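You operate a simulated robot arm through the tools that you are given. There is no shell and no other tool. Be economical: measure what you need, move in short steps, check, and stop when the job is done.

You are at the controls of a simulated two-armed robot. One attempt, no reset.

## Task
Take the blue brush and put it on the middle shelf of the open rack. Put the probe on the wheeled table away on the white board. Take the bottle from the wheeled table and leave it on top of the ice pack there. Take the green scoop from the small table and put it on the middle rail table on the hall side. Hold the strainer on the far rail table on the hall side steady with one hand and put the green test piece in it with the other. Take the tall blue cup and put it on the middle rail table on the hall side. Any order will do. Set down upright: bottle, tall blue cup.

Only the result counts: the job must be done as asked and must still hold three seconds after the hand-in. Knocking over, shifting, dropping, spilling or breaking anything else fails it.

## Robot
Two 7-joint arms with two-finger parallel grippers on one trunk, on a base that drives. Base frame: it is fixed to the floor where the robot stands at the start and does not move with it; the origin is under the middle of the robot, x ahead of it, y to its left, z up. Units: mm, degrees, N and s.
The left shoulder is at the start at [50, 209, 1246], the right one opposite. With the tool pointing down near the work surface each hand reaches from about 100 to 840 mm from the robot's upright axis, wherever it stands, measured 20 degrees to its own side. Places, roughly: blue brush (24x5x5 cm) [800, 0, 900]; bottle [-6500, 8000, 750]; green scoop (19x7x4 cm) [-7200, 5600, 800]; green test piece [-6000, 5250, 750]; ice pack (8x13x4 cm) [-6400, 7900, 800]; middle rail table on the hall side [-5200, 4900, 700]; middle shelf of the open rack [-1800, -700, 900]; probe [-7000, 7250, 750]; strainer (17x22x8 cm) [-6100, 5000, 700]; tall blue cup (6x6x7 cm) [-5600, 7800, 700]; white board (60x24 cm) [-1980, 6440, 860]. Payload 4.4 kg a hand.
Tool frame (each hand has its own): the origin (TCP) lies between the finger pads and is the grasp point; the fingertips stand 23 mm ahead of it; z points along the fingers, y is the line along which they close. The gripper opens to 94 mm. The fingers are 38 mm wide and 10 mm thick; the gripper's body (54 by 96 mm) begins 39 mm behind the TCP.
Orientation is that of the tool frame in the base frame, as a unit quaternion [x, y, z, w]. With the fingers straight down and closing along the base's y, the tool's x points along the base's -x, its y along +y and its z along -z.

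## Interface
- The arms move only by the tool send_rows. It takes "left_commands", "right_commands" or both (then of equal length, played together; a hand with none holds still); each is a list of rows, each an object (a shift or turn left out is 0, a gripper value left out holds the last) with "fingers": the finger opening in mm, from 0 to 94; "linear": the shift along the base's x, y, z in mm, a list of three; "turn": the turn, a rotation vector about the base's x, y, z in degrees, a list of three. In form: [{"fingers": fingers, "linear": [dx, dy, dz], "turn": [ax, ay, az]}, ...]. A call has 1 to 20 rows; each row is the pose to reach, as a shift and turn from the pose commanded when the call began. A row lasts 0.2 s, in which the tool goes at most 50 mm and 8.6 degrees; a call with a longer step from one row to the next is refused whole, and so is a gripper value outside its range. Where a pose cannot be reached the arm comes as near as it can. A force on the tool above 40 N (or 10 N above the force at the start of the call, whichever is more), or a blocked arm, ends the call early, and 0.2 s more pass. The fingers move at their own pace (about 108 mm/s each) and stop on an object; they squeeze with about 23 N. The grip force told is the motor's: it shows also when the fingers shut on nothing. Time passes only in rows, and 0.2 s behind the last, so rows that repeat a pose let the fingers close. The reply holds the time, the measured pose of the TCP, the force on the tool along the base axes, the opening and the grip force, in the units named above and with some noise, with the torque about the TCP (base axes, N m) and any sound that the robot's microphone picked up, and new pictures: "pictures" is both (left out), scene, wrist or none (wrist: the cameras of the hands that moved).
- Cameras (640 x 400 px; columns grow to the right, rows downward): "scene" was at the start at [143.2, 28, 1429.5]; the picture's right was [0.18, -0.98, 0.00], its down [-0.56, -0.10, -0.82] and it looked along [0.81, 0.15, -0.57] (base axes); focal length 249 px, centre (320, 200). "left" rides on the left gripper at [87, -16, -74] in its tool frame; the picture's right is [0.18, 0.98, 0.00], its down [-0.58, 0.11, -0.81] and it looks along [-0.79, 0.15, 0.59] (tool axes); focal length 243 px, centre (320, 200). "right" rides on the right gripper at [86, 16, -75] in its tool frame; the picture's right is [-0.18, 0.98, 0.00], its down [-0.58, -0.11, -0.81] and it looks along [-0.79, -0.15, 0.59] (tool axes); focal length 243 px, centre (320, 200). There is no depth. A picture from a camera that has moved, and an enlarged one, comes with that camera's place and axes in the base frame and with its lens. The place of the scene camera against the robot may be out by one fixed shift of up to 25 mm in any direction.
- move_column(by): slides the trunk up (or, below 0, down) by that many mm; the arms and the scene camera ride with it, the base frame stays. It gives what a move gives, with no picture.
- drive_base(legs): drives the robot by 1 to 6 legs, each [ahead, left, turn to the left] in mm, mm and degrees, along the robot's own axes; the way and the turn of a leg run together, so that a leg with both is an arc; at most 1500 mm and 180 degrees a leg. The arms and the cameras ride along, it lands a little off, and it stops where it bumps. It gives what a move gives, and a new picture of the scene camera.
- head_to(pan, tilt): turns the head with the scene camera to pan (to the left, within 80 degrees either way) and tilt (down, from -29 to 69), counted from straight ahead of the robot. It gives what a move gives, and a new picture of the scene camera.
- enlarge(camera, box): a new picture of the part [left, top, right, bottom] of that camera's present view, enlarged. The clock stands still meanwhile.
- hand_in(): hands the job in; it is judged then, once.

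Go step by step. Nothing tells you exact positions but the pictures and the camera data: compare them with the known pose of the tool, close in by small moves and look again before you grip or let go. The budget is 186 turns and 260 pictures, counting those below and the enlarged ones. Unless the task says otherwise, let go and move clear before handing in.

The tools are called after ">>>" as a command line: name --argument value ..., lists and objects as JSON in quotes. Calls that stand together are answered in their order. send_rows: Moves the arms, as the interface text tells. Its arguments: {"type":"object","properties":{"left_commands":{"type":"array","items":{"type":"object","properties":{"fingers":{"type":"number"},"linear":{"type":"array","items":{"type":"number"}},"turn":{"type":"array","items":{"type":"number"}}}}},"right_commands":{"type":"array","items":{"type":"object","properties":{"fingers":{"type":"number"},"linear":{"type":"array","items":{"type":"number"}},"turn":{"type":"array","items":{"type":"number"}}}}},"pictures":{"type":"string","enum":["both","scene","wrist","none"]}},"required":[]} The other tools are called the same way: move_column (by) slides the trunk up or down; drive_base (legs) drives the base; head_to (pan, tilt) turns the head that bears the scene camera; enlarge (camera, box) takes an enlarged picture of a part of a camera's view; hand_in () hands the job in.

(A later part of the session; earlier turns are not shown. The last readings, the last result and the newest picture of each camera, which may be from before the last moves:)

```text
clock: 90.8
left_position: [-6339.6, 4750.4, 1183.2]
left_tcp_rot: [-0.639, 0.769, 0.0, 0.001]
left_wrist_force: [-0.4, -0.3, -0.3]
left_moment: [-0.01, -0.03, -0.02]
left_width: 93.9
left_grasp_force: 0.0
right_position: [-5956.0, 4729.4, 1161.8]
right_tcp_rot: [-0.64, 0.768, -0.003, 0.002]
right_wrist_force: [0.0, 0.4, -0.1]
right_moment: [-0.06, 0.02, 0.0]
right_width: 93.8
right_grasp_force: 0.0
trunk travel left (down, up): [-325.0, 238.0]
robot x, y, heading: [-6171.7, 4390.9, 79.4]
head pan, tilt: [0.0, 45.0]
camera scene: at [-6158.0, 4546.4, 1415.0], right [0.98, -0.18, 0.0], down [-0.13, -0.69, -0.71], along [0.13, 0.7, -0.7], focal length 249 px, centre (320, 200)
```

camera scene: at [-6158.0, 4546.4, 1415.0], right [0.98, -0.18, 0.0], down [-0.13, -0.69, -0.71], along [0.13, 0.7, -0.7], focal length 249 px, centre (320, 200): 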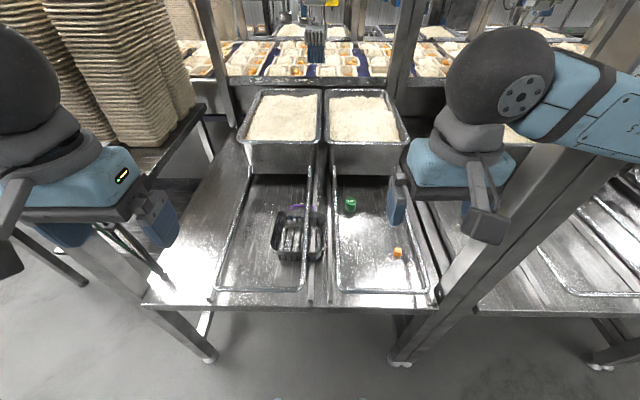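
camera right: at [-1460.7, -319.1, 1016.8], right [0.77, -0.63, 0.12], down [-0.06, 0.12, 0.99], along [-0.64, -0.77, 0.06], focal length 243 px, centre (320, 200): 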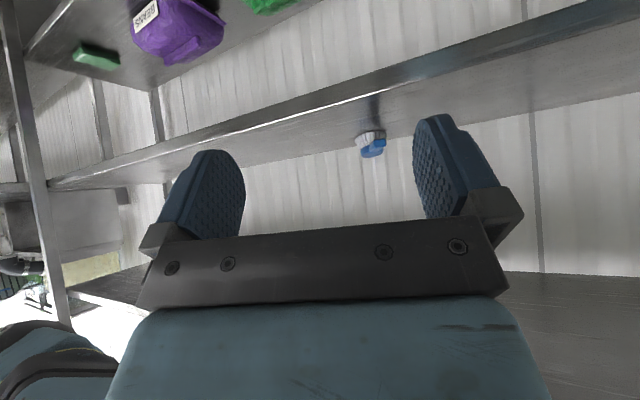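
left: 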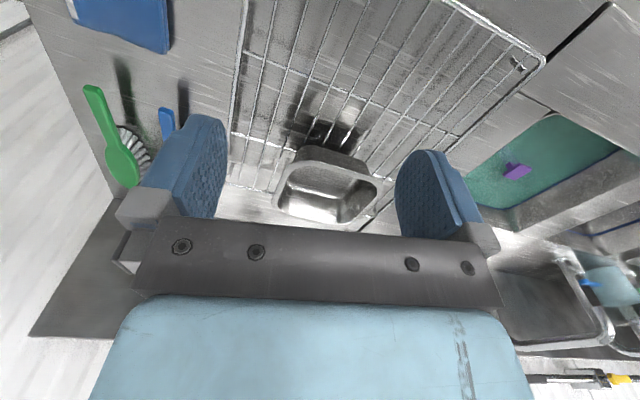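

Something (likely the right arm's elbow against the right post) blocked the drive. I'll back off a bit, shift left, and enlarge the target area.

>>> drive_base --legs '[[-70, 60, 0]]'

>>> head_to --pan -60 --tilt 30

>>> head_to --pan 60 --tilt 30

```text
clock: 92.0
left_position: [-6408.6, 4692.8, 1182.0]
left_tcp_rot: [-0.639, 0.769, 0.0, 0.001]
left_wrist_force: [-0.7, -0.5, 0.5]
left_moment: [0.02, 0.0, 0.01]
left_width: 93.9
left_grasp_force: 0.0
right_position: [-6024.9, 4671.3, 1160.8]
right_tcp_rot: [-0.64, 0.769, -0.004, 0.001]
right_wrist_force: [-0.3, 0.6, -0.2]
right_moment: [-0.03, 0.01, 0.02]
right_width: 94.0
right_grasp_force: 0.0
trunk travel left (down, up): [-325.0, 238.0]
robot x, y, heading: [-6244.4, 4328.1, 79.6]
head pan, tilt: [0.0, 45.0]
camera scene: at [-6226.8, 4488.9, 1414.5], right [0.98, -0.19, 0.0], down [-0.13, -0.69, -0.71], along [0.13, 0.69, -0.71], focal length 249 px, centre (320, 200)
```

scene: 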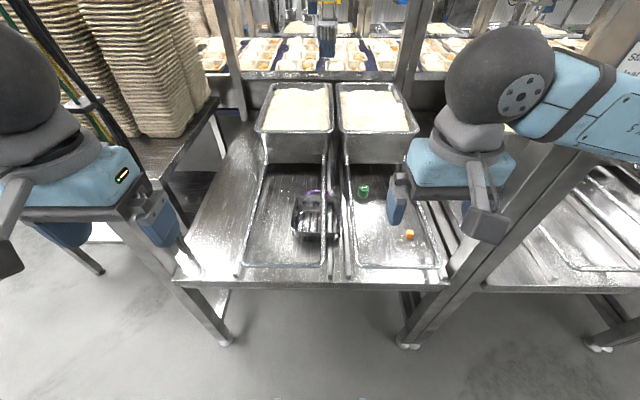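

```text
clock: 93.3
left_position: [-6408.7, 4692.9, 1181.4]
left_tcp_rot: [-0.639, 0.77, -0.002, -0.001]
left_wrist_force: [-0.4, -1.1, -0.4]
left_moment: [0.0, 0.0, -0.02]
left_width: 94.2
left_grasp_force: 0.0
right_position: [-6024.6, 4670.9, 1160.6]
right_tcp_rot: [-0.64, 0.768, -0.003, 0.0]
right_wrist_force: [0.7, -0.1, -0.1]
right_moment: [0.03, 0.04, 0.02]
right_width: 94.0
right_grasp_force: 0.0
trunk travel left (down, up): [-325.0, 238.0]
robot x, y, heading: [-6243.6, 4330.3, 79.3]
head pan, tilt: [-60.0, 30.0]
camera scene: at [-6156.6, 4439.0, 1437.1], right [0.33, -0.94, 0.0], down [-0.47, -0.17, -0.87], along [0.82, 0.29, -0.5], focal length 249 px, centre (320, 200)
```

scene: 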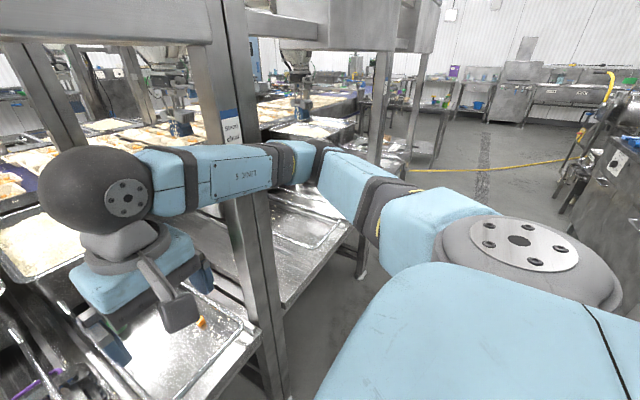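

```text
clock: 95.3
left_position: [-6409.2, 4692.9, 1181.9]
left_tcp_rot: [-0.639, 0.769, -0.001, -0.001]
left_wrist_force: [-0.4, 0.2, 0.3]
left_moment: [0.02, -0.04, 0.02]
left_width: 93.9
left_grasp_force: 0.0
right_position: [-6024.9, 4671.2, 1160.5]
right_tcp_rot: [-0.64, 0.768, -0.004, 0.0]
right_wrist_force: [0.7, -0.2, -0.7]
right_moment: [-0.02, 0.01, -0.02]
right_width: 94.2
right_grasp_force: 0.0
trunk travel left (down, up): [-325.0, 238.0]
robot x, y, heading: [-6244.1, 4332.7, 79.4]
head pan, tilt: [60.0, 30.0]
camera scene: at [-6310.5, 4467.9, 1437.1], right [0.65, 0.76, 0.0], down [0.38, -0.33, -0.87], along [-0.66, 0.56, -0.5], focal length 249 px, centre (320, 200)
```

scene: 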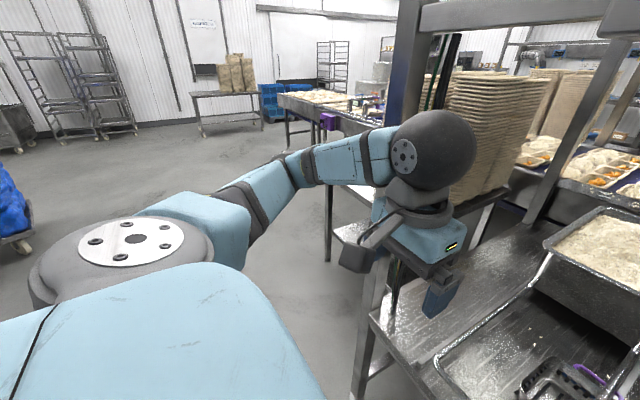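

The elbows stick out sideways and the right one hit the post. I'll extend both hands forward and down over the table so the elbows narrow, then check.

>>> send_rows --left_commands '[{"linear": [16, 28, -25]}, {"linear": [32, 56, -51]}, {"linear": [49, 84, -77]}, {"linear": [65, 112, -102]}, {"linear": [82, 140, -128]}, {"linear": [98, 168, -153]}, {"linear": [114, 197, -179]}, {"linear": [131, 225, -204]}, {"linear": [147, 253, -230]}, {"linear": [147, 253, -230]}]' --right_commands '[{"linear": [0, 30, -23]}, {"linear": [0, 60, -46]}, {"linear": [-1, 90, -70]}, {"linear": [-1, 120, -93]}, {"linear": [-2, 150, -117]}, {"linear": [-2, 180, -140]}, {"linear": [-3, 210, -163]}, {"linear": [-3, 240, -187]}, {"linear": [-3, 269, -210]}, {"linear": [-3, 269, -210]}]' --pictures "wrist"

>>> head_to --pan -50 --tilt 35

```text
clock: 97.5
left_position: [-6262.1, 4943.1, 956.8]
left_tcp_rot: [-0.639, 0.77, 0.001, 0.002]
left_wrist_force: [0.3, -0.9, 0.6]
left_moment: [-0.01, 0.0, 0.03]
left_width: 94.1
left_grasp_force: 0.1
right_position: [-6029.1, 4936.5, 953.3]
right_tcp_rot: [-0.64, 0.768, -0.002, 0.002]
right_wrist_force: [-0.9, -0.3, 0.5]
right_moment: [0.0, 0.01, 0.04]
right_width: 93.9
right_grasp_force: 0.0
trunk travel left (down, up): [-325.0, 238.0]
robot x, y, heading: [-6244.3, 4330.0, 79.4]
head pan, tilt: [60.0, 30.0]
camera right: at [-6061.4, 4853.1, 1028.3], right [-0.93, 0.36, -0.01], down [0.21, 0.55, 0.81], along [0.29, 0.75, -0.59], focal length 243 px, centre (320, 200)
camera left: at [-6263.0, 4855.1, 1033.2], right [-1.0, 0.0, 0.0], down [0.0, 0.59, 0.81], along [0.0, 0.81, -0.59], focal length 243 px, centre (320, 200)
```

right: 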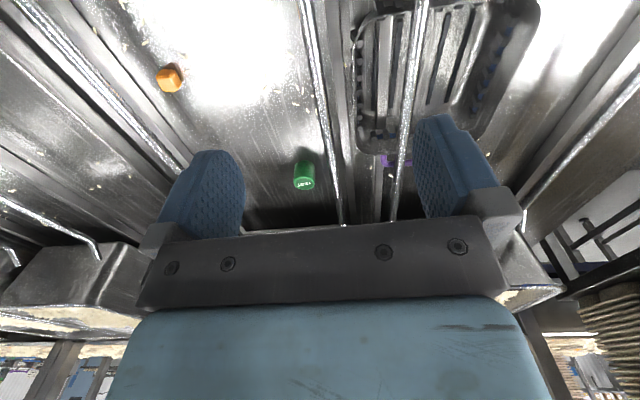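
left: 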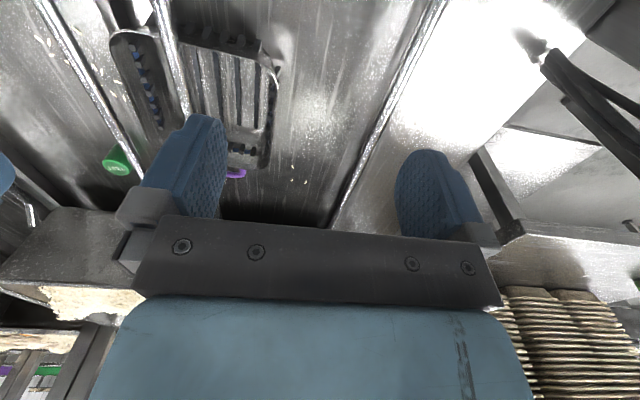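

```text
clock: 99.4
left_position: [-6262.3, 4943.2, 956.4]
left_tcp_rot: [-0.639, 0.77, 0.0, 0.002]
left_wrist_force: [-1.0, -1.0, -0.1]
left_moment: [-0.01, -0.06, -0.03]
left_width: 94.1
left_grasp_force: 0.0
right_position: [-6029.9, 4937.8, 952.6]
right_tcp_rot: [-0.64, 0.768, -0.002, 0.002]
right_wrist_force: [0.2, 0.1, -0.2]
right_moment: [-0.01, -0.02, 0.0]
right_width: 93.9
right_grasp_force: 0.1
trunk travel left (down, up): [-325.0, 238.0]
robot x, y, heading: [-6242.2, 4329.8, 79.2]
head pan, tilt: [-50.0, 35.0]
camera scene: at [-6167.7, 4447.0, 1429.9], right [0.49, -0.87, 0.0], down [-0.5, -0.28, -0.82], along [0.72, 0.4, -0.57], focal length 249 px, centre (320, 200)
```

scene: 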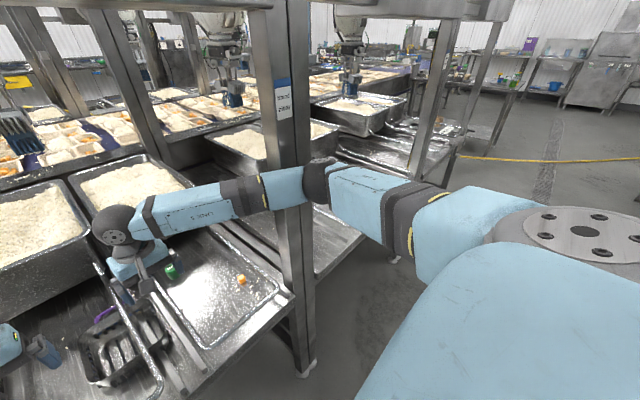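

>>> enlarge --camera "right" --box '[280, 0, 600, 200]'

>>> enlarge --camera "scene" --box '[0, 240, 256, 400]'

>>> enlarge --camera "left" --box '[60, 0, 316, 200]'

```text
2.00 times, centred on (440, 100) of right
camera zoom: at [-6061.6, 4853.0, 1028.5], right [-0.93, 0.36, -0.01], down [0.21, 0.55, 0.81], along [0.29, 0.75, -0.59], focal length 485 px, centre (80, 400)
```

zoom: 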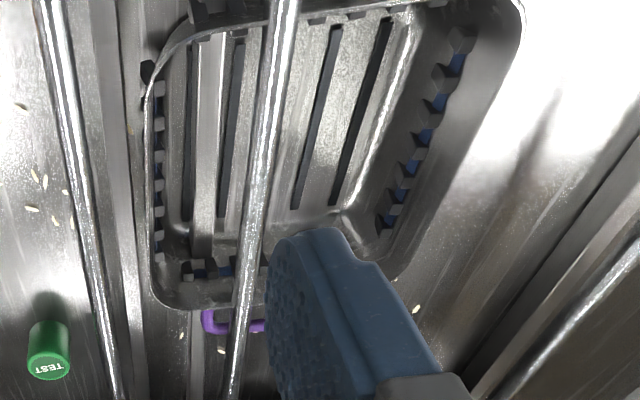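

```text
2.50 times, centred on (128, 320) of scene
camera zoom: at [-6167.7, 4447.0, 1429.9], right [0.49, -0.87, 0.0], down [-0.5, -0.28, -0.82], along [0.72, 0.4, -0.57], focal length 624 px, centre (800, -100)
```

zoom: 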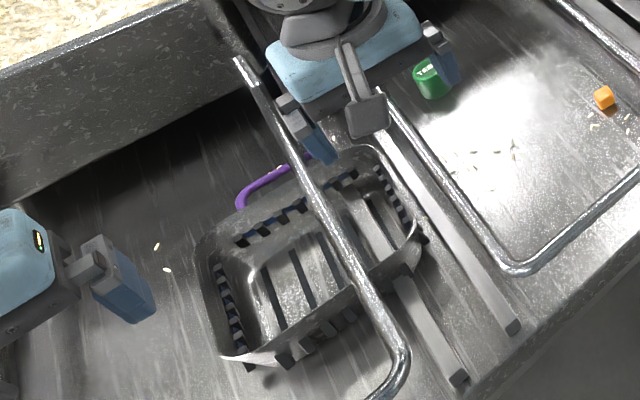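

```text
2.00 times, centred on (188, 100) of left
camera zoom: at [-6263.3, 4855.0, 1033.3], right [-1.0, 0.0, 0.0], down [0.0, 0.59, 0.81], along [0.0, 0.81, -0.59], focal length 485 px, centre (584, 400)
```

zoom: 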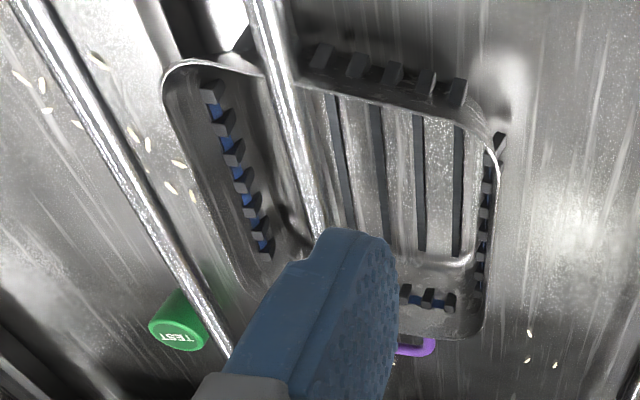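

The strainer basket stands under the U-rod (rod z≈770); the TEST cylinder is at ≈[-5910,5161,720]. I'll move 100 mm closer now that the elbows are narrower.

>>> drive_base --legs '[[100, 25, -2]]'

```text
clock: 100.2
left_position: [-6261.5, 4949.6, 959.6]
left_tcp_rot: [-0.636, 0.772, 0.001, 0.004]
left_wrist_force: [-1.1, -0.1, -0.3]
left_moment: [0.01, -0.01, -0.01]
left_width: 94.2
left_grasp_force: 0.0
right_position: [-6028.9, 4939.3, 952.0]
right_tcp_rot: [-0.638, 0.77, -0.004, 0.0]
right_wrist_force: [0.8, 0.9, 0.0]
right_moment: [-0.04, -0.05, 0.0]
right_width: 94.0
right_grasp_force: 0.1
trunk travel left (down, up): [-325.0, 238.0]
robot x, y, heading: [-6247.4, 4338.7, 79.0]
head pan, tilt: [-50.0, 35.0]
stopped in leg 1: the robot was blocked; the commanded pose is now the measured one
camera scene: at [-6170.9, 4450.8, 1430.9], right [0.48, -0.88, 0.0], down [-0.5, -0.27, -0.82], along [0.72, 0.4, -0.57], focal length 249 px, centre (320, 200)
```

scene: 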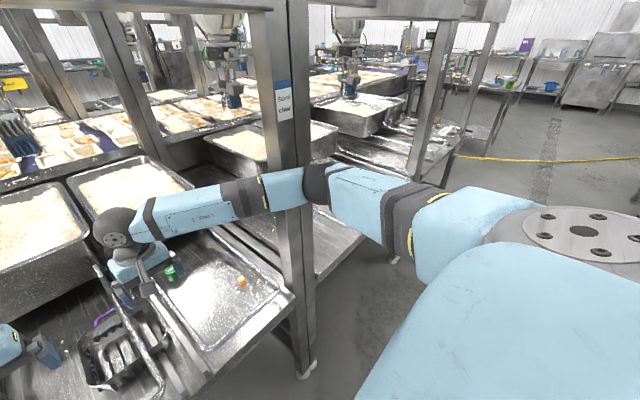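

Blocked again at once; look at the left elbow.

>>> head_to --pan 50 --tilt 35

>>> head_to --pan 0 --tilt 69

```text
clock: 101.9
left_position: [-6261.1, 4948.7, 958.9]
left_tcp_rot: [-0.636, 0.772, 0.001, 0.003]
left_wrist_force: [0.4, -0.2, 0.0]
left_moment: [-0.02, 0.0, -0.01]
left_width: 94.3
left_grasp_force: 0.0
right_position: [-6028.8, 4938.4, 950.4]
right_tcp_rot: [-0.64, 0.769, -0.004, 0.001]
right_wrist_force: [0.4, 0.5, 0.1]
right_moment: [-0.05, 0.04, 0.01]
right_width: 94.1
right_grasp_force: 0.1
trunk travel left (down, up): [-325.0, 238.0]
robot x, y, heading: [-6242.7, 4341.3, 79.1]
head pan, tilt: [50.0, 35.0]
camera scene: at [-6302.9, 4475.9, 1430.2], right [0.78, 0.63, 0.01], down [0.36, -0.44, -0.82], along [-0.51, 0.64, -0.57], focal length 249 px, centre (320, 200)
```

scene: 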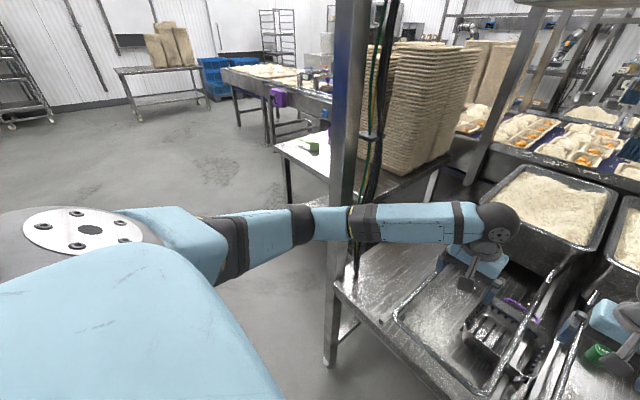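

```text
clock: 103.1
left_position: [-6262.2, 4949.0, 959.6]
left_tcp_rot: [-0.636, 0.771, 0.002, 0.005]
left_wrist_force: [0.4, -0.4, 0.9]
left_moment: [-0.01, -0.01, -0.02]
left_width: 94.2
left_grasp_force: 0.1
right_position: [-6029.0, 4937.2, 951.0]
right_tcp_rot: [-0.639, 0.769, -0.005, 0.001]
right_wrist_force: [-0.1, 0.0, 0.5]
right_moment: [0.02, -0.01, 0.01]
right_width: 94.4
right_grasp_force: 0.0
trunk travel left (down, up): [-325.0, 238.0]
robot x, y, heading: [-6246.2, 4339.8, 79.3]
head pan, tilt: [0.0, 68.8]
camera scene: at [-6236.7, 4462.8, 1386.7], right [0.98, -0.19, 0.0], down [-0.18, -0.91, -0.37], along [0.07, 0.36, -0.93], focal length 249 px, centre (320, 200)
```

scene: 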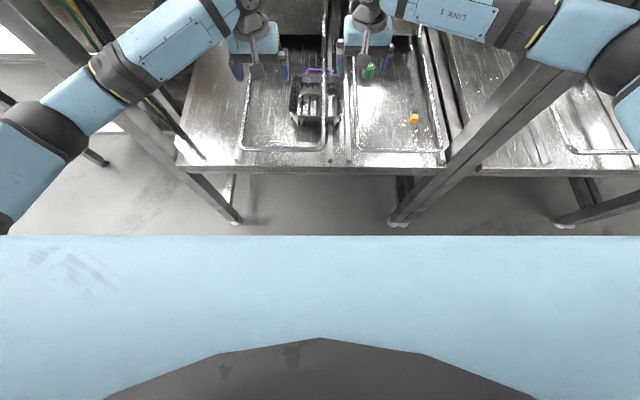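

Both forearms are pressing on the posts' robot side. I'll back off slightly, stretch the hands further in and together, then try again.

>>> drive_base --legs '[[-15, 0, 0]]'

>>> send_rows --left_commands '[{"linear": [15, 36, -15]}, {"linear": [30, 72, -30]}, {"linear": [45, 108, -45]}, {"linear": [60, 144, -60]}, {"linear": [74, 180, -75]}, {"linear": [74, 180, -75]}]' --right_commands '[{"linear": [-2, 36, -14]}, {"linear": [-4, 72, -28]}, {"linear": [-6, 108, -42]}, {"linear": [-8, 144, -56]}, {"linear": [-9, 178, -70]}, {"linear": [-9, 178, -70]}]' --pictures "scene"

```text
clock: 103.9
left_position: [-6262.8, 4940.9, 952.3]
left_tcp_rot: [-0.637, 0.771, -0.001, -0.001]
left_wrist_force: [0.5, 0.3, -1.2]
left_moment: [0.02, 0.0, -0.03]
left_width: 94.3
left_grasp_force: 0.1
right_position: [-6029.1, 4929.6, 944.8]
right_tcp_rot: [-0.639, 0.769, -0.007, -0.004]
right_wrist_force: [-0.3, -0.5, -0.9]
right_moment: [0.02, 0.01, -0.01]
right_width: 94.1
right_grasp_force: 0.0
trunk travel left (down, up): [-325.0, 238.0]
robot x, y, heading: [-6245.7, 4326.6, 79.1]
head pan, tilt: [0.0, 68.8]
camera scene: at [-6234.6, 4458.2, 1385.4], right [0.98, -0.19, 0.0], down [-0.18, -0.92, -0.36], along [0.07, 0.35, -0.93], focal length 249 px, centre (320, 200)
```

scene: 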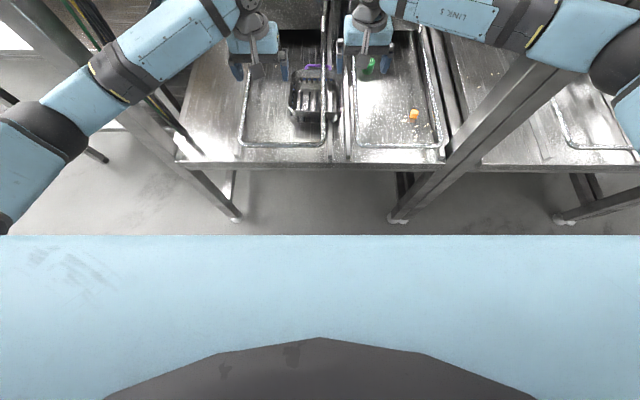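

```text
clock: 105.3
left_position: [-6190.2, 5118.3, 880.5]
left_tcp_rot: [-0.637, 0.771, 0.0, 0.0]
left_wrist_force: [0.4, -0.3, 0.0]
left_moment: [0.0, 0.04, -0.02]
left_width: 93.9
left_grasp_force: 0.1
right_position: [-6035.7, 5103.4, 874.3]
right_tcp_rot: [-0.64, 0.769, -0.005, -0.003]
right_wrist_force: [0.7, -0.1, 0.3]
right_moment: [0.01, -0.02, 0.0]
right_width: 93.9
right_grasp_force: 0.0
trunk travel left (down, up): [-325.0, 238.0]
robot x, y, heading: [-6247.0, 4319.5, 79.0]
head pan, tilt: [0.0, 68.8]
camera scene: at [-6234.2, 4456.4, 1385.7], right [0.98, -0.19, 0.0], down [-0.18, -0.91, -0.36], along [0.07, 0.36, -0.93], focal length 249 px, centre (320, 200)
```

scene: 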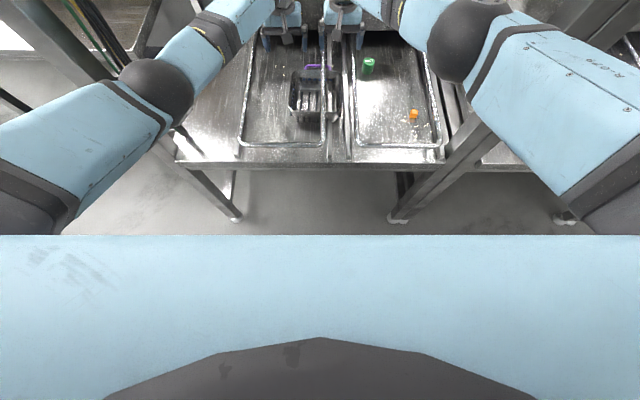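

Elbows are now inside the post line. Drive forward 110.

>>> drive_base --legs '[[110, 0, 0]]'

```text
clock: 106.5
left_position: [-6172.6, 5228.1, 878.6]
left_tcp_rot: [-0.637, 0.771, -0.001, -0.001]
left_wrist_force: [-0.1, -0.3, -0.7]
left_moment: [-0.01, 0.03, 0.03]
left_width: 93.8
left_grasp_force: 0.1
right_position: [-6017.1, 5212.9, 875.3]
right_tcp_rot: [-0.64, 0.768, -0.007, -0.002]
right_wrist_force: [-0.3, 0.0, 0.7]
right_moment: [-0.03, -0.02, -0.03]
right_width: 94.0
right_grasp_force: 0.0
trunk travel left (down, up): [-325.0, 238.0]
robot x, y, heading: [-6226.3, 4431.1, 78.7]
head pan, tilt: [0.0, 68.8]
camera scene: at [-6214.2, 4565.3, 1385.7], right [0.98, -0.19, 0.0], down [-0.18, -0.92, -0.36], along [0.07, 0.36, -0.93], focal length 249 px, centre (320, 200)
```

scene: 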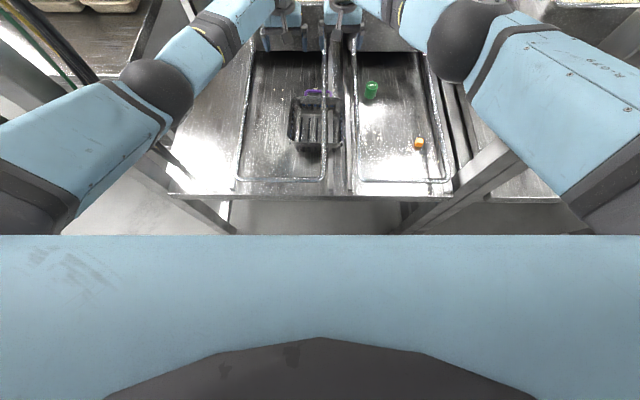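

In position. Enlarge to refine the strainer and piece geometry.

>>> enlarge --camera "scene" --box '[230, 60, 454, 200]'

```text
2.86 times, centred on (342, 130) of scene
camera zoom: at [-6214.2, 4565.3, 1385.7], right [0.98, -0.19, 0.0], down [-0.18, -0.92, -0.36], along [0.07, 0.36, -0.93], focal length 712 px, centre (257, 400)
```

zoom: 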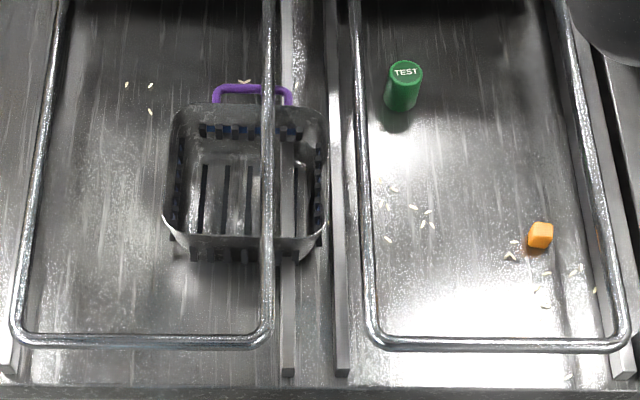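

I'll swing the right hand above the piece, yawed 90° (camera to the right), and bring the left hand above the basket's left wall.

>>> send_rows --left_commands '[{"fingers": 60, "linear": [-3, -20, 0], "turn": [1, -0.2, 0]}, {"linear": [-6, -40, 0], "turn": [2, -0.4, 0]}, {"linear": [-9, -60, 0], "turn": [3, -0.6, 0]}, {"linear": [-12, -80, 0], "turn": [4, -0.8, 0]}, {"linear": [-15, -100, 0], "turn": [5, -1, 0]}, {"linear": [-18, -120, 0], "turn": [6, -1.2, 0]}, {"linear": [-21, -140, 0], "turn": [7, -1.4, 0]}, {"linear": [-24, -160, 0], "turn": [8, -1.6, 0]}, {"linear": [-27, -180, 0], "turn": [9, -1.8, 0]}, {"linear": [-30, -200, 0], "turn": [9.8, -2, 0]}, {"linear": [-32, -218, 0], "turn": [9.8, -2, 0]}]' --right_commands '[{"fingers": 70, "linear": [10, -3, 0], "turn": [0, 0, 8]}, {"linear": [20, -7, 0], "turn": [0, 0, 16]}, {"linear": [30, -10, 0], "turn": [0, 0, 24]}, {"linear": [40, -14, 0], "turn": [0, 0, 32]}, {"linear": [50, -17, 0], "turn": [0, 0, 40]}, {"linear": [60, -21, 0], "turn": [0, 0, 48]}, {"linear": [70, -24, 0], "turn": [0, 0, 56]}, {"linear": [80, -28, 0], "turn": [0, 0, 64]}, {"linear": [90, -31, 0], "turn": [0, 0, 72]}, {"linear": [100, -35, 0], "turn": [0, 0, 80]}, {"linear": [109, -38, 0], "turn": [0, 0, 88]}]' --pictures "both"

```text
clock: 108.7
left_position: [-6226.2, 5027.5, 885.4]
left_tcp_rot: [-0.64, 0.763, 0.049, 0.075]
left_wrist_force: [-0.3, -0.3, 1.3]
left_moment: [0.02, 0.01, 0.0]
left_width: 59.9
left_grasp_force: 0.2
right_position: [-6055.2, 5103.5, 861.9]
right_tcp_rot: [0.905, -0.422, 0.021, -0.056]
right_wrist_force: [-1.0, -0.8, 0.7]
right_moment: [-0.01, -0.02, 0.0]
right_width: 69.9
right_grasp_force: 0.1
right hand out of reach, approached as far as the arm can: row 3, 4, 5, 6, 7, 8, 9, 10, 11
trunk travel left (down, up): [-325.0, 238.0]
robot x, y, heading: [-6233.1, 4430.1, 79.9]
head pan, tilt: [0.0, 68.8]
stopped in row 11 (right hand): the force on the tool passed its limit at 56 N (the readings are from after the stop); the commanded pose is now the measured one
camera scene: at [-6241.0, 4561.4, 1388.7], right [0.98, -0.17, 0.02], down [-0.16, -0.92, -0.37], along [0.08, 0.36, -0.93], focal length 249 px, centre (320, 200)
camera right: at [-6018.3, 5018.5, 934.9], right [-0.87, -0.49, -0.11], down [-0.36, 0.45, 0.82], along [-0.35, 0.75, -0.56], focal length 243 px, centre (320, 200)
camera left: at [-6228.5, 4927.3, 945.3], right [-1.0, -0.01, -0.05], down [-0.05, 0.45, 0.89], along [0.02, 0.9, -0.44], focal length 243 px, centre (320, 200)
```

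scene: 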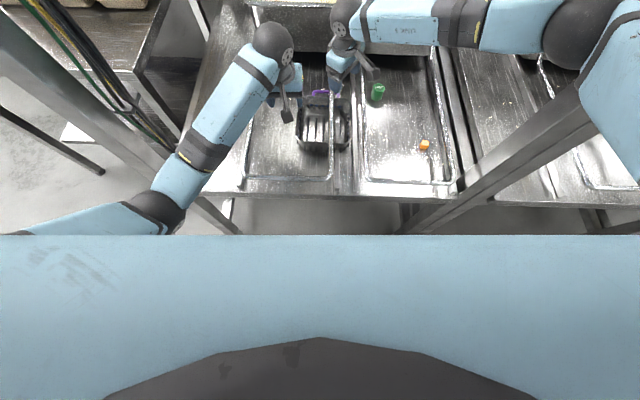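
right: 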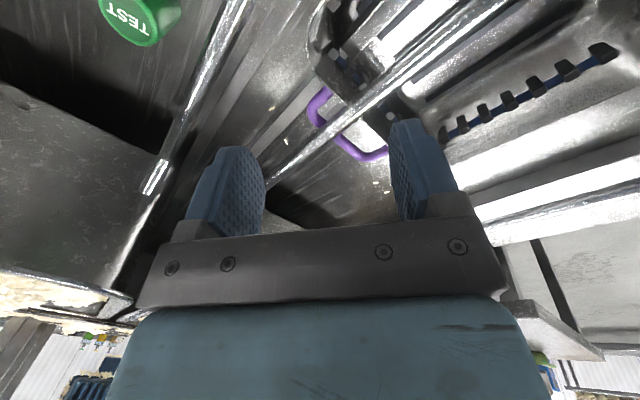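
left: 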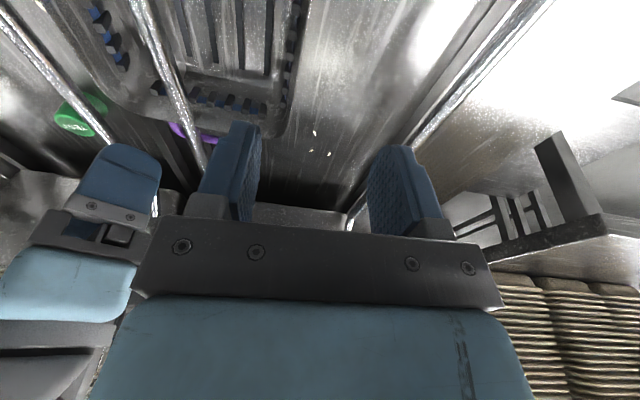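

The 90° yaw is out of this arm's reach and its elbow pushed on the post. I'll undo that yaw and keep the natural orientation.

>>> send_rows --right_commands '[{"linear": [5, 14, 3], "turn": [-0.3, 0.9, -7.1]}, {"linear": [10, 28, 6], "turn": [-0.6, 1.9, -14.3]}, {"linear": [15, 42, 8], "turn": [-1, 2.8, -21.4]}, {"linear": [20, 56, 10], "turn": [-1.3, 3.8, -28.5]}, {"linear": [25, 70, 12], "turn": [-1.6, 4.7, -35.7]}, {"linear": [32, 84, 14], "turn": [-2, 5.7, -43]}, {"linear": [38, 98, 14], "turn": [-2.3, 6.7, -50.3]}, {"linear": [38, 98, 14], "turn": [-2.3, 6.7, -50.3]}]' --pictures "both"

```text
clock: 110.5
left_position: [-6208.9, 5029.9, 879.7]
left_tcp_rot: [-0.637, 0.766, 0.054, 0.066]
left_wrist_force: [-0.4, -1.1, -0.4]
left_moment: [0.03, 0.08, -0.01]
left_width: 59.9
left_grasp_force: 0.0
right_position: [-5986.8, 5201.8, 867.7]
right_tcp_rot: [-0.631, 0.776, 0.007, -0.003]
right_wrist_force: [-0.4, 0.3, -0.5]
right_moment: [0.0, -0.03, 0.01]
right_width: 70.1
right_grasp_force: 0.1
trunk travel left (down, up): [-325.0, 238.0]
robot x, y, heading: [-6229.0, 4427.9, 79.3]
head pan, tilt: [0.0, 68.8]
camera scene: at [-6218.0, 4564.3, 1385.7], right [0.98, -0.18, 0.0], down [-0.17, -0.92, -0.36], along [0.07, 0.36, -0.93], focal length 249 px, centre (320, 200)
camera right: at [-6020.4, 5118.7, 943.0], right [-0.92, 0.38, 0.01], down [0.24, 0.54, 0.81], along [0.3, 0.75, -0.59], focal length 243 px, centre (320, 200)
```

scene: 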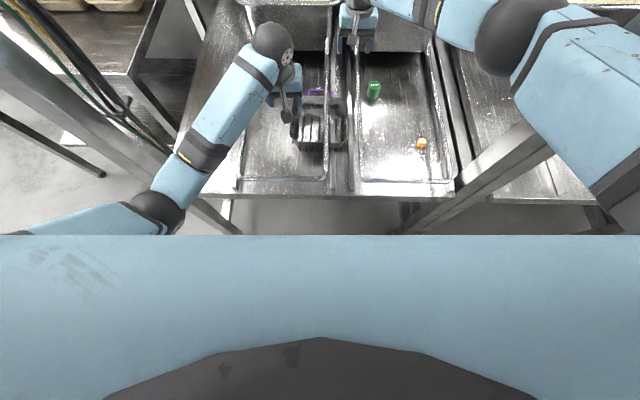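
right: 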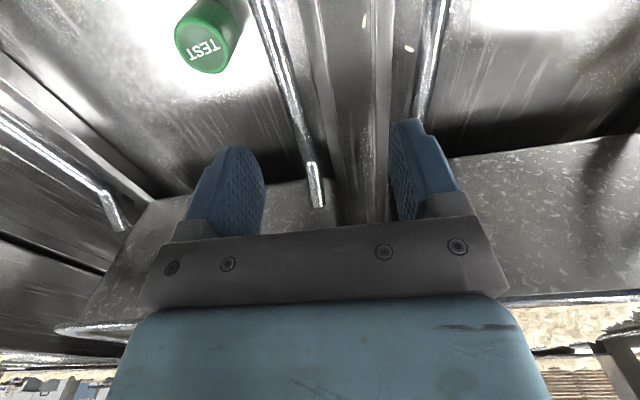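

Piece top is at ≈[-5910,5164,735]. I'll move the right hand above it.

>>> send_rows --right_commands '[{"fingers": 58, "linear": [19, -9, -10]}, {"linear": [38, -19, -20]}, {"linear": [57, -28, -35]}, {"linear": [77, -38, -50]}, {"linear": [77, -38, -68]}, {"linear": [77, -38, -68]}]' --pictures "both"

```text
clock: 111.9
left_position: [-6213.4, 5030.5, 878.9]
left_tcp_rot: [-0.638, 0.766, 0.052, 0.068]
left_wrist_force: [0.5, 0.1, -0.3]
left_moment: [-0.01, 0.02, 0.0]
left_width: 60.1
left_grasp_force: 0.1
right_position: [-5911.7, 5165.2, 803.2]
right_tcp_rot: [-0.631, 0.776, 0.005, -0.001]
right_wrist_force: [0.3, -0.2, 0.9]
right_moment: [-0.03, -0.02, 0.0]
right_width: 57.9
right_grasp_force: 0.0
trunk travel left (down, up): [-325.0, 238.0]
robot x, y, heading: [-6231.8, 4429.3, 79.6]
head pan, tilt: [0.0, 68.8]
camera scene: at [-6223.1, 4566.1, 1385.6], right [0.98, -0.18, 0.0], down [-0.17, -0.92, -0.36], along [0.07, 0.35, -0.93], focal length 249 px, centre (320, 200)
camera right: at [-5945.3, 5081.6, 878.0], right [-0.93, 0.38, 0.01], down [0.23, 0.54, 0.81], along [0.3, 0.75, -0.59], focal length 243 px, centre (320, 200)
```

scene: 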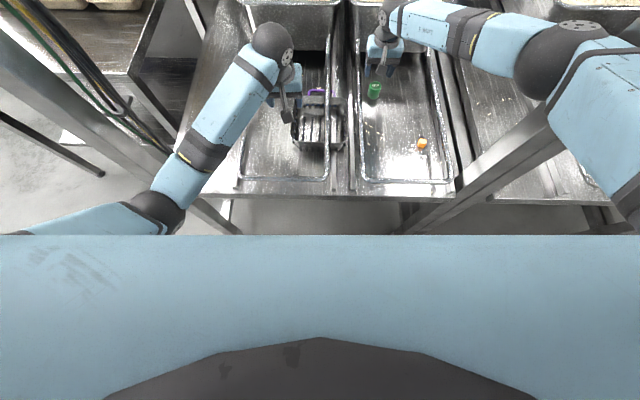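
right: 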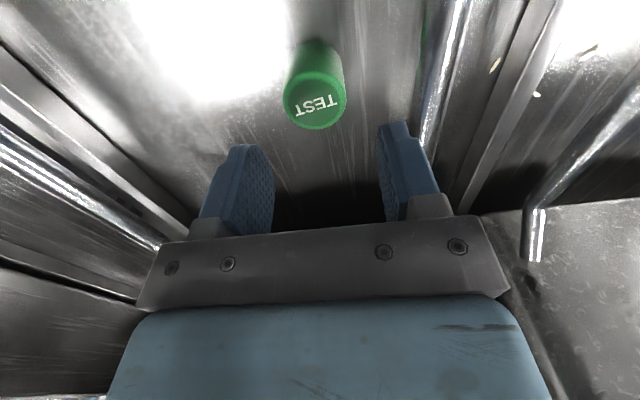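

The piece (top at [-5910.6,5163.7,735]) is right under the TCP. Descend to z≈723 and grip.

>>> send_rows --right_commands '[{"linear": [1, -1, -25]}, {"linear": [1, -1, -50]}, {"linear": [1, -1, -68]}, {"linear": [1, -1, -79]}, {"fingers": 0, "linear": [1, -1, -79]}, {"linear": [1, -1, -79]}, {"linear": [1, -1, -79]}, {"linear": [1, -1, -79]}]' --pictures "wrist"

```text
clock: 113.7
left_position: [-6208.0, 5028.0, 880.4]
left_tcp_rot: [-0.637, 0.766, 0.054, 0.067]
left_wrist_force: [0.8, 0.0, 0.3]
left_moment: [-0.01, -0.01, -0.02]
left_width: 60.0
left_grasp_force: 0.2
right_position: [-5909.2, 5161.2, 723.6]
right_tcp_rot: [-0.631, 0.776, 0.006, -0.001]
right_wrist_force: [11.1, -2.8, 18.2]
right_moment: [-0.38, -0.66, 0.22]
right_width: 38.7
right_grasp_force: 23.2
trunk travel left (down, up): [-325.0, 238.0]
robot x, y, heading: [-6231.0, 4431.7, 79.4]
head pan, tilt: [0.0, 68.8]
camera right: at [-5943.0, 5078.3, 798.8], right [-0.92, 0.38, 0.01], down [0.23, 0.54, 0.81], along [0.3, 0.75, -0.59], focal length 243 px, centre (320, 200)
```

right: 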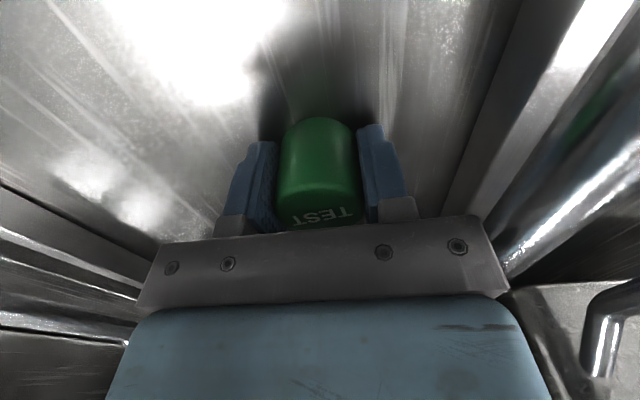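

Gripped (38.7 mm). Lift it above the rods.

>>> send_rows --right_commands '[{"linear": [0, 0, 15]}, {"linear": [0, 0, 40]}, {"linear": [0, 0, 75]}, {"linear": [0, 0, 115]}, {"linear": [0, 0, 125]}]' --pictures "wrist"

>>> enlarge --camera "left" --box '[0, 0, 640, 400]'

```text
clock: 115.1
left_position: [-6225.4, 5029.2, 882.9]
left_tcp_rot: [-0.641, 0.762, 0.051, 0.071]
left_wrist_force: [-0.9, -0.5, 0.7]
left_moment: [0.01, -0.02, 0.0]
left_width: 59.9
left_grasp_force: 0.1
right_position: [-5953.9, 5160.4, 844.3]
right_tcp_rot: [-0.647, 0.763, 0.004, -0.007]
right_wrist_force: [-0.1, -0.1, -1.4]
right_moment: [-0.01, 0.0, -0.03]
right_width: 38.4
right_grasp_force: 22.9
trunk travel left (down, up): [-325.0, 238.0]
robot x, y, heading: [-6232.5, 4436.1, 80.1]
head pan, tilt: [0.0, 68.8]
stopped in row 5 (right hand): the arm was blocked; the commanded pose is now the measured one
camera right: at [-5983.5, 5076.5, 920.6], right [-0.94, 0.34, 0.01], down [0.22, 0.56, 0.8], along [0.27, 0.76, -0.6], focal length 243 px, centre (320, 200)
```

right: 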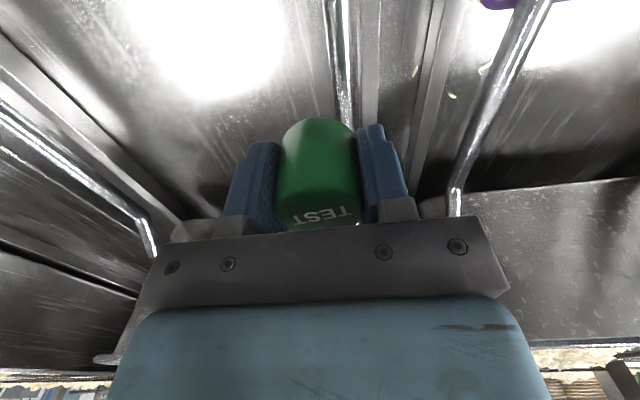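

```text
1.00 times, centred on (320, 200) of left (not enlarged: the box is as wide or as high as the picture)
camera zoom: at [-6226.9, 4928.9, 942.9], right [-1.0, -0.01, -0.04], down [-0.04, 0.45, 0.89], along [0.01, 0.89, -0.45], focal length 243 px, centre (320, 200)
```

zoom: 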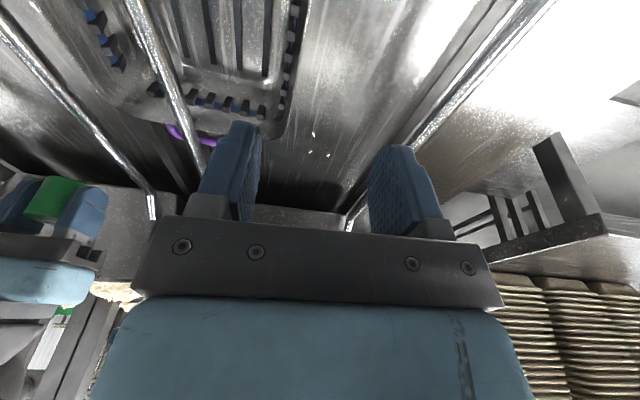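

The right elbow touched the post again while lifting. I'll move the hand leftward (which draws the elbow in) and look.

>>> send_rows --right_commands '[{"linear": [-25, 6, 0]}, {"linear": [-50, 12, 0]}, {"linear": [-75, 18, 0]}, {"linear": [-85, 20, 0]}]' --pictures "both"

```text
clock: 116.1
left_position: [-6214.8, 5028.6, 879.3]
left_tcp_rot: [-0.64, 0.764, 0.053, 0.066]
left_wrist_force: [0.1, -0.6, -0.6]
left_moment: [-0.03, 0.0, -0.01]
left_width: 59.9
left_grasp_force: 0.1
right_position: [-6020.8, 5180.2, 840.9]
right_tcp_rot: [-0.641, 0.767, 0.006, -0.009]
right_wrist_force: [0.2, 0.0, -0.7]
right_moment: [-0.01, 0.01, 0.01]
right_width: 38.5
right_grasp_force: 22.9
trunk travel left (down, up): [-325.0, 238.0]
robot x, y, heading: [-6236.3, 4428.4, 79.8]
head pan, tilt: [0.0, 68.8]
camera scene: at [-6222.0, 4564.6, 1385.7], right [0.98, -0.18, 0.0], down [-0.16, -0.92, -0.36], along [0.06, 0.36, -0.93], focal length 249 px, centre (320, 200)
camera right: at [-6051.1, 5096.3, 918.0], right [-0.93, 0.36, 0.02], down [0.23, 0.55, 0.8], along [0.28, 0.75, -0.6], focal length 243 px, centre (320, 200)
```

scene: 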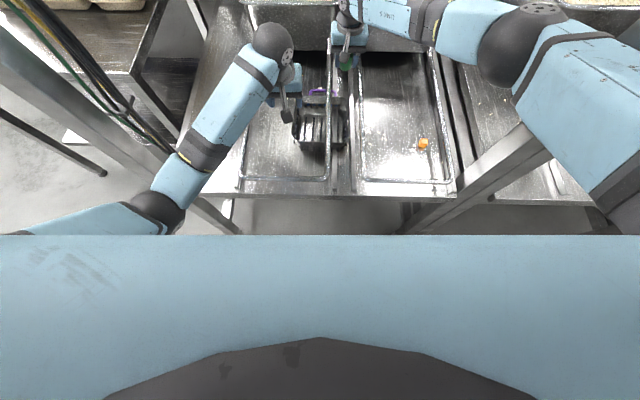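
right: 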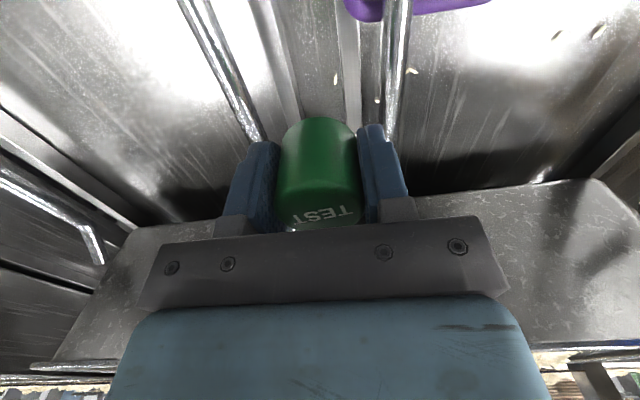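

I'll back the base 60 mm and shift 40 mm left so the right elbow clears the post.

>>> drive_base --legs '[[-60, 40, 0]]'

```text
clock: 117.1
left_position: [-6264.1, 4975.8, 880.1]
left_tcp_rot: [-0.64, 0.764, 0.053, 0.066]
left_wrist_force: [-0.2, -0.2, 1.4]
left_moment: [0.0, 0.0, -0.02]
left_width: 60.2
left_grasp_force: 0.0
right_position: [-6069.1, 5128.1, 842.0]
right_tcp_rot: [-0.641, 0.768, 0.007, -0.008]
right_wrist_force: [-0.4, -1.1, -1.0]
right_moment: [-0.01, -0.02, 0.0]
right_width: 39.1
right_grasp_force: 23.6
trunk travel left (down, up): [-325.0, 238.0]
robot x, y, heading: [-6280.1, 4380.6, 79.8]
head pan, tilt: [0.0, 68.8]
camera scene: at [-6270.4, 4511.2, 1385.7], right [0.98, -0.18, 0.0], down [-0.16, -0.92, -0.36], along [0.06, 0.36, -0.93], focal length 249 px, centre (320, 200)
```

scene: 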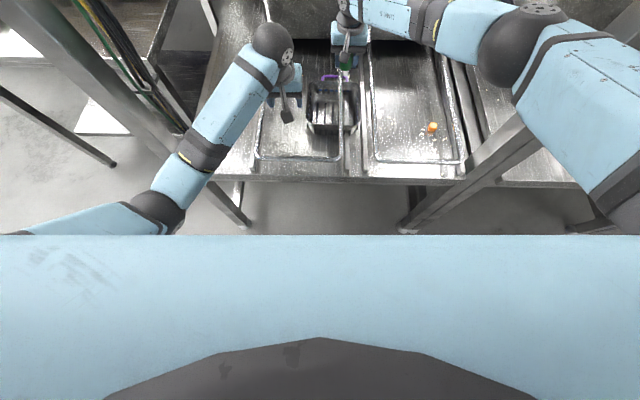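

Now the left hand goes above the basket's left wall (≈[-6208,5010]), pitched ~22°, hovering at z≈825.

>>> send_rows --left_commands '[{"linear": [15, 9, -14], "turn": [3, -0.5, 0]}, {"linear": [30, 18, -28], "turn": [6, -1, 0]}, {"linear": [45, 27, -42], "turn": [9, -1.6, 0]}, {"linear": [57, 36, -55], "turn": [11.8, -2.1, 0]}, {"linear": [57, 36, -55], "turn": [11.8, -2.1, 0]}]' --pictures "wrist"

>>> enlarge --camera "scene" --box '[230, 20, 422, 140]'

```text
clock: 118.3
left_position: [-6203.7, 5013.4, 823.2]
left_tcp_rot: [-0.63, 0.753, 0.119, 0.147]
left_wrist_force: [0.0, 0.0, -0.1]
left_moment: [-0.01, -0.01, 0.02]
left_width: 60.0
left_grasp_force: 0.0
right_position: [-6069.1, 5127.9, 841.8]
right_tcp_rot: [-0.641, 0.767, 0.006, -0.009]
right_wrist_force: [-0.3, -0.5, -1.0]
right_moment: [0.0, -0.04, 0.0]
right_width: 38.7
right_grasp_force: 23.0
trunk travel left (down, up): [-325.0, 238.0]
robot x, y, heading: [-6282.1, 4378.8, 79.8]
head pan, tilt: [0.0, 68.8]
camera left: at [-6208.7, 4904.2, 863.3], right [-1.0, 0.01, -0.07], down [-0.07, 0.26, 0.96], along [0.02, 0.97, -0.26], focal length 243 px, centre (320, 200)
```

left: 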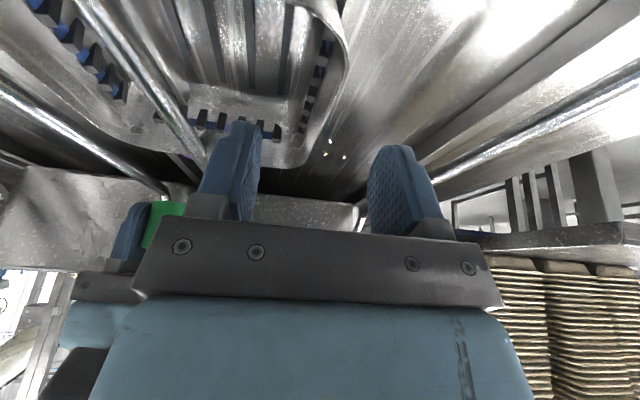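

```text
3.33 times, centred on (326, 80) of scene
camera zoom: at [-6270.0, 4511.9, 1385.7], right [0.98, -0.18, 0.0], down [-0.16, -0.92, -0.36], along [0.06, 0.36, -0.93], focal length 831 px, centre (300, 600)
```

zoom: 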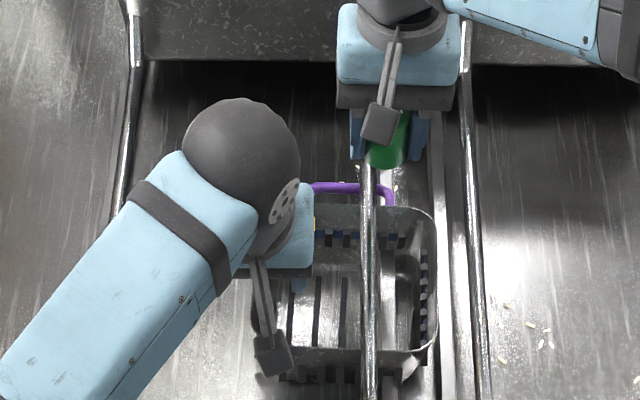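

The wall rim is at x≈-6210 at this depth; I adjust 6 mm, descend to z≈757 and check.

>>> send_rows --left_commands '[{"linear": [-6, 2, -20]}, {"linear": [-6, 5, -40]}, {"linear": [-6, 6, -55]}, {"linear": [-6, 6, -66]}, {"linear": [-6, 6, -66]}]' --pictures "wrist"

>>> enlarge --camera "scene" --box '[262, 40, 390, 120]'

```text
clock: 119.5
left_position: [-6211.8, 5017.7, 758.4]
left_tcp_rot: [-0.63, 0.753, 0.12, 0.146]
left_wrist_force: [0.5, 0.1, 0.2]
left_moment: [-0.02, 0.03, -0.02]
left_width: 59.9
left_grasp_force: 0.2
right_position: [-6069.8, 5128.4, 841.0]
right_tcp_rot: [-0.641, 0.768, 0.005, -0.01]
right_wrist_force: [-0.6, -0.5, -0.3]
right_moment: [-0.01, -0.03, 0.04]
right_width: 38.8
right_grasp_force: 22.7
trunk travel left (down, up): [-325.0, 238.0]
robot x, y, heading: [-6279.2, 4380.6, 79.9]
head pan, tilt: [0.0, 68.8]
camera left: at [-6215.1, 4908.9, 797.3], right [-1.0, 0.01, -0.07], down [-0.07, 0.26, 0.96], along [0.02, 0.97, -0.26], focal length 243 px, centre (320, 200)
```

left: 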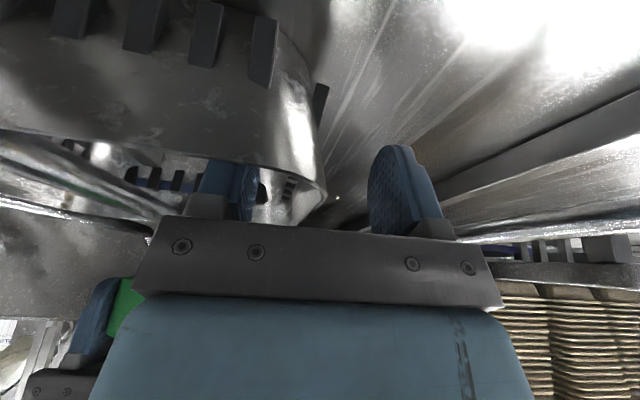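

```text
5.00 times, centred on (326, 80) of scene
camera zoom: at [-6269.8, 4511.9, 1385.7], right [0.98, -0.18, 0.0], down [-0.16, -0.92, -0.36], along [0.06, 0.36, -0.93], focal length 1247 px, centre (290, 800)
```

zoom: 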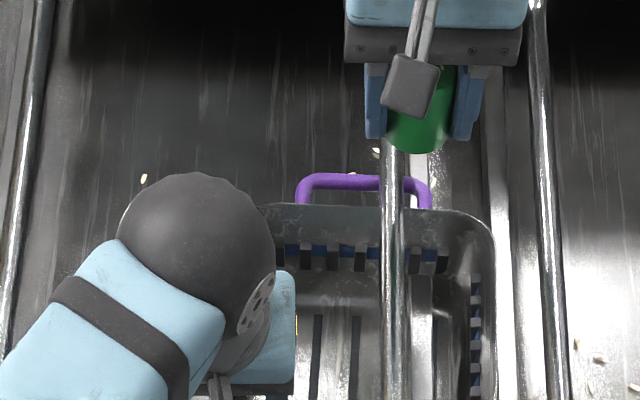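

The fingers straddle the wall. Lower 8 mm more and close.

>>> send_rows --left_commands '[{"linear": [0, 4, -8]}, {"fingers": 0, "linear": [0, 4, -8]}, {"linear": [0, 4, -8]}, {"linear": [0, 4, -8]}, {"linear": [0, 4, -8]}]' --pictures "both"

```text
clock: 120.7
left_position: [-6212.6, 5021.8, 750.3]
left_tcp_rot: [-0.63, 0.753, 0.121, 0.147]
left_wrist_force: [1.6, -1.6, 5.6]
left_moment: [0.37, -1.32, -0.32]
left_width: 11.1
left_grasp_force: 22.9
right_position: [-6069.7, 5125.8, 841.9]
right_tcp_rot: [-0.641, 0.767, 0.007, -0.009]
right_wrist_force: [-0.5, 0.0, 0.4]
right_moment: [-0.03, -0.03, 0.0]
right_width: 38.7
right_grasp_force: 23.0
trunk travel left (down, up): [-325.0, 238.0]
robot x, y, heading: [-6281.9, 4378.8, 79.5]
head pan, tilt: [0.0, 68.8]
camera scene: at [-6270.0, 4511.1, 1385.8], right [0.98, -0.18, 0.0], down [-0.16, -0.92, -0.36], along [0.06, 0.36, -0.93], focal length 249 px, centre (320, 200)
camera left: at [-6215.3, 4912.6, 790.0], right [-1.0, 0.01, -0.07], down [-0.07, 0.26, 0.96], along [0.02, 0.97, -0.25], focal length 243 px, centre (320, 200)
```

scene: 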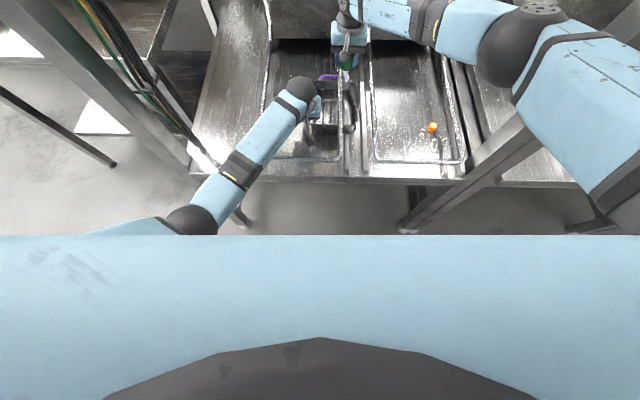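
left: 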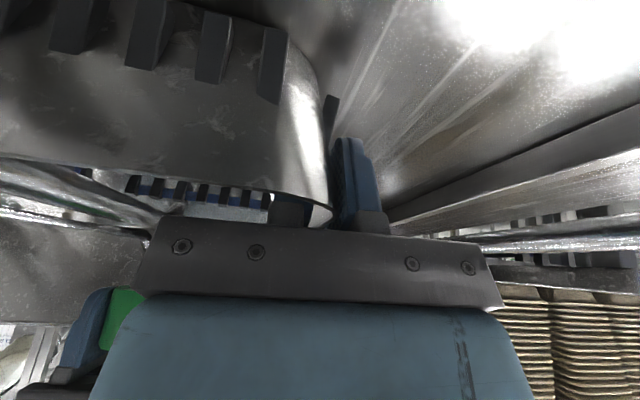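

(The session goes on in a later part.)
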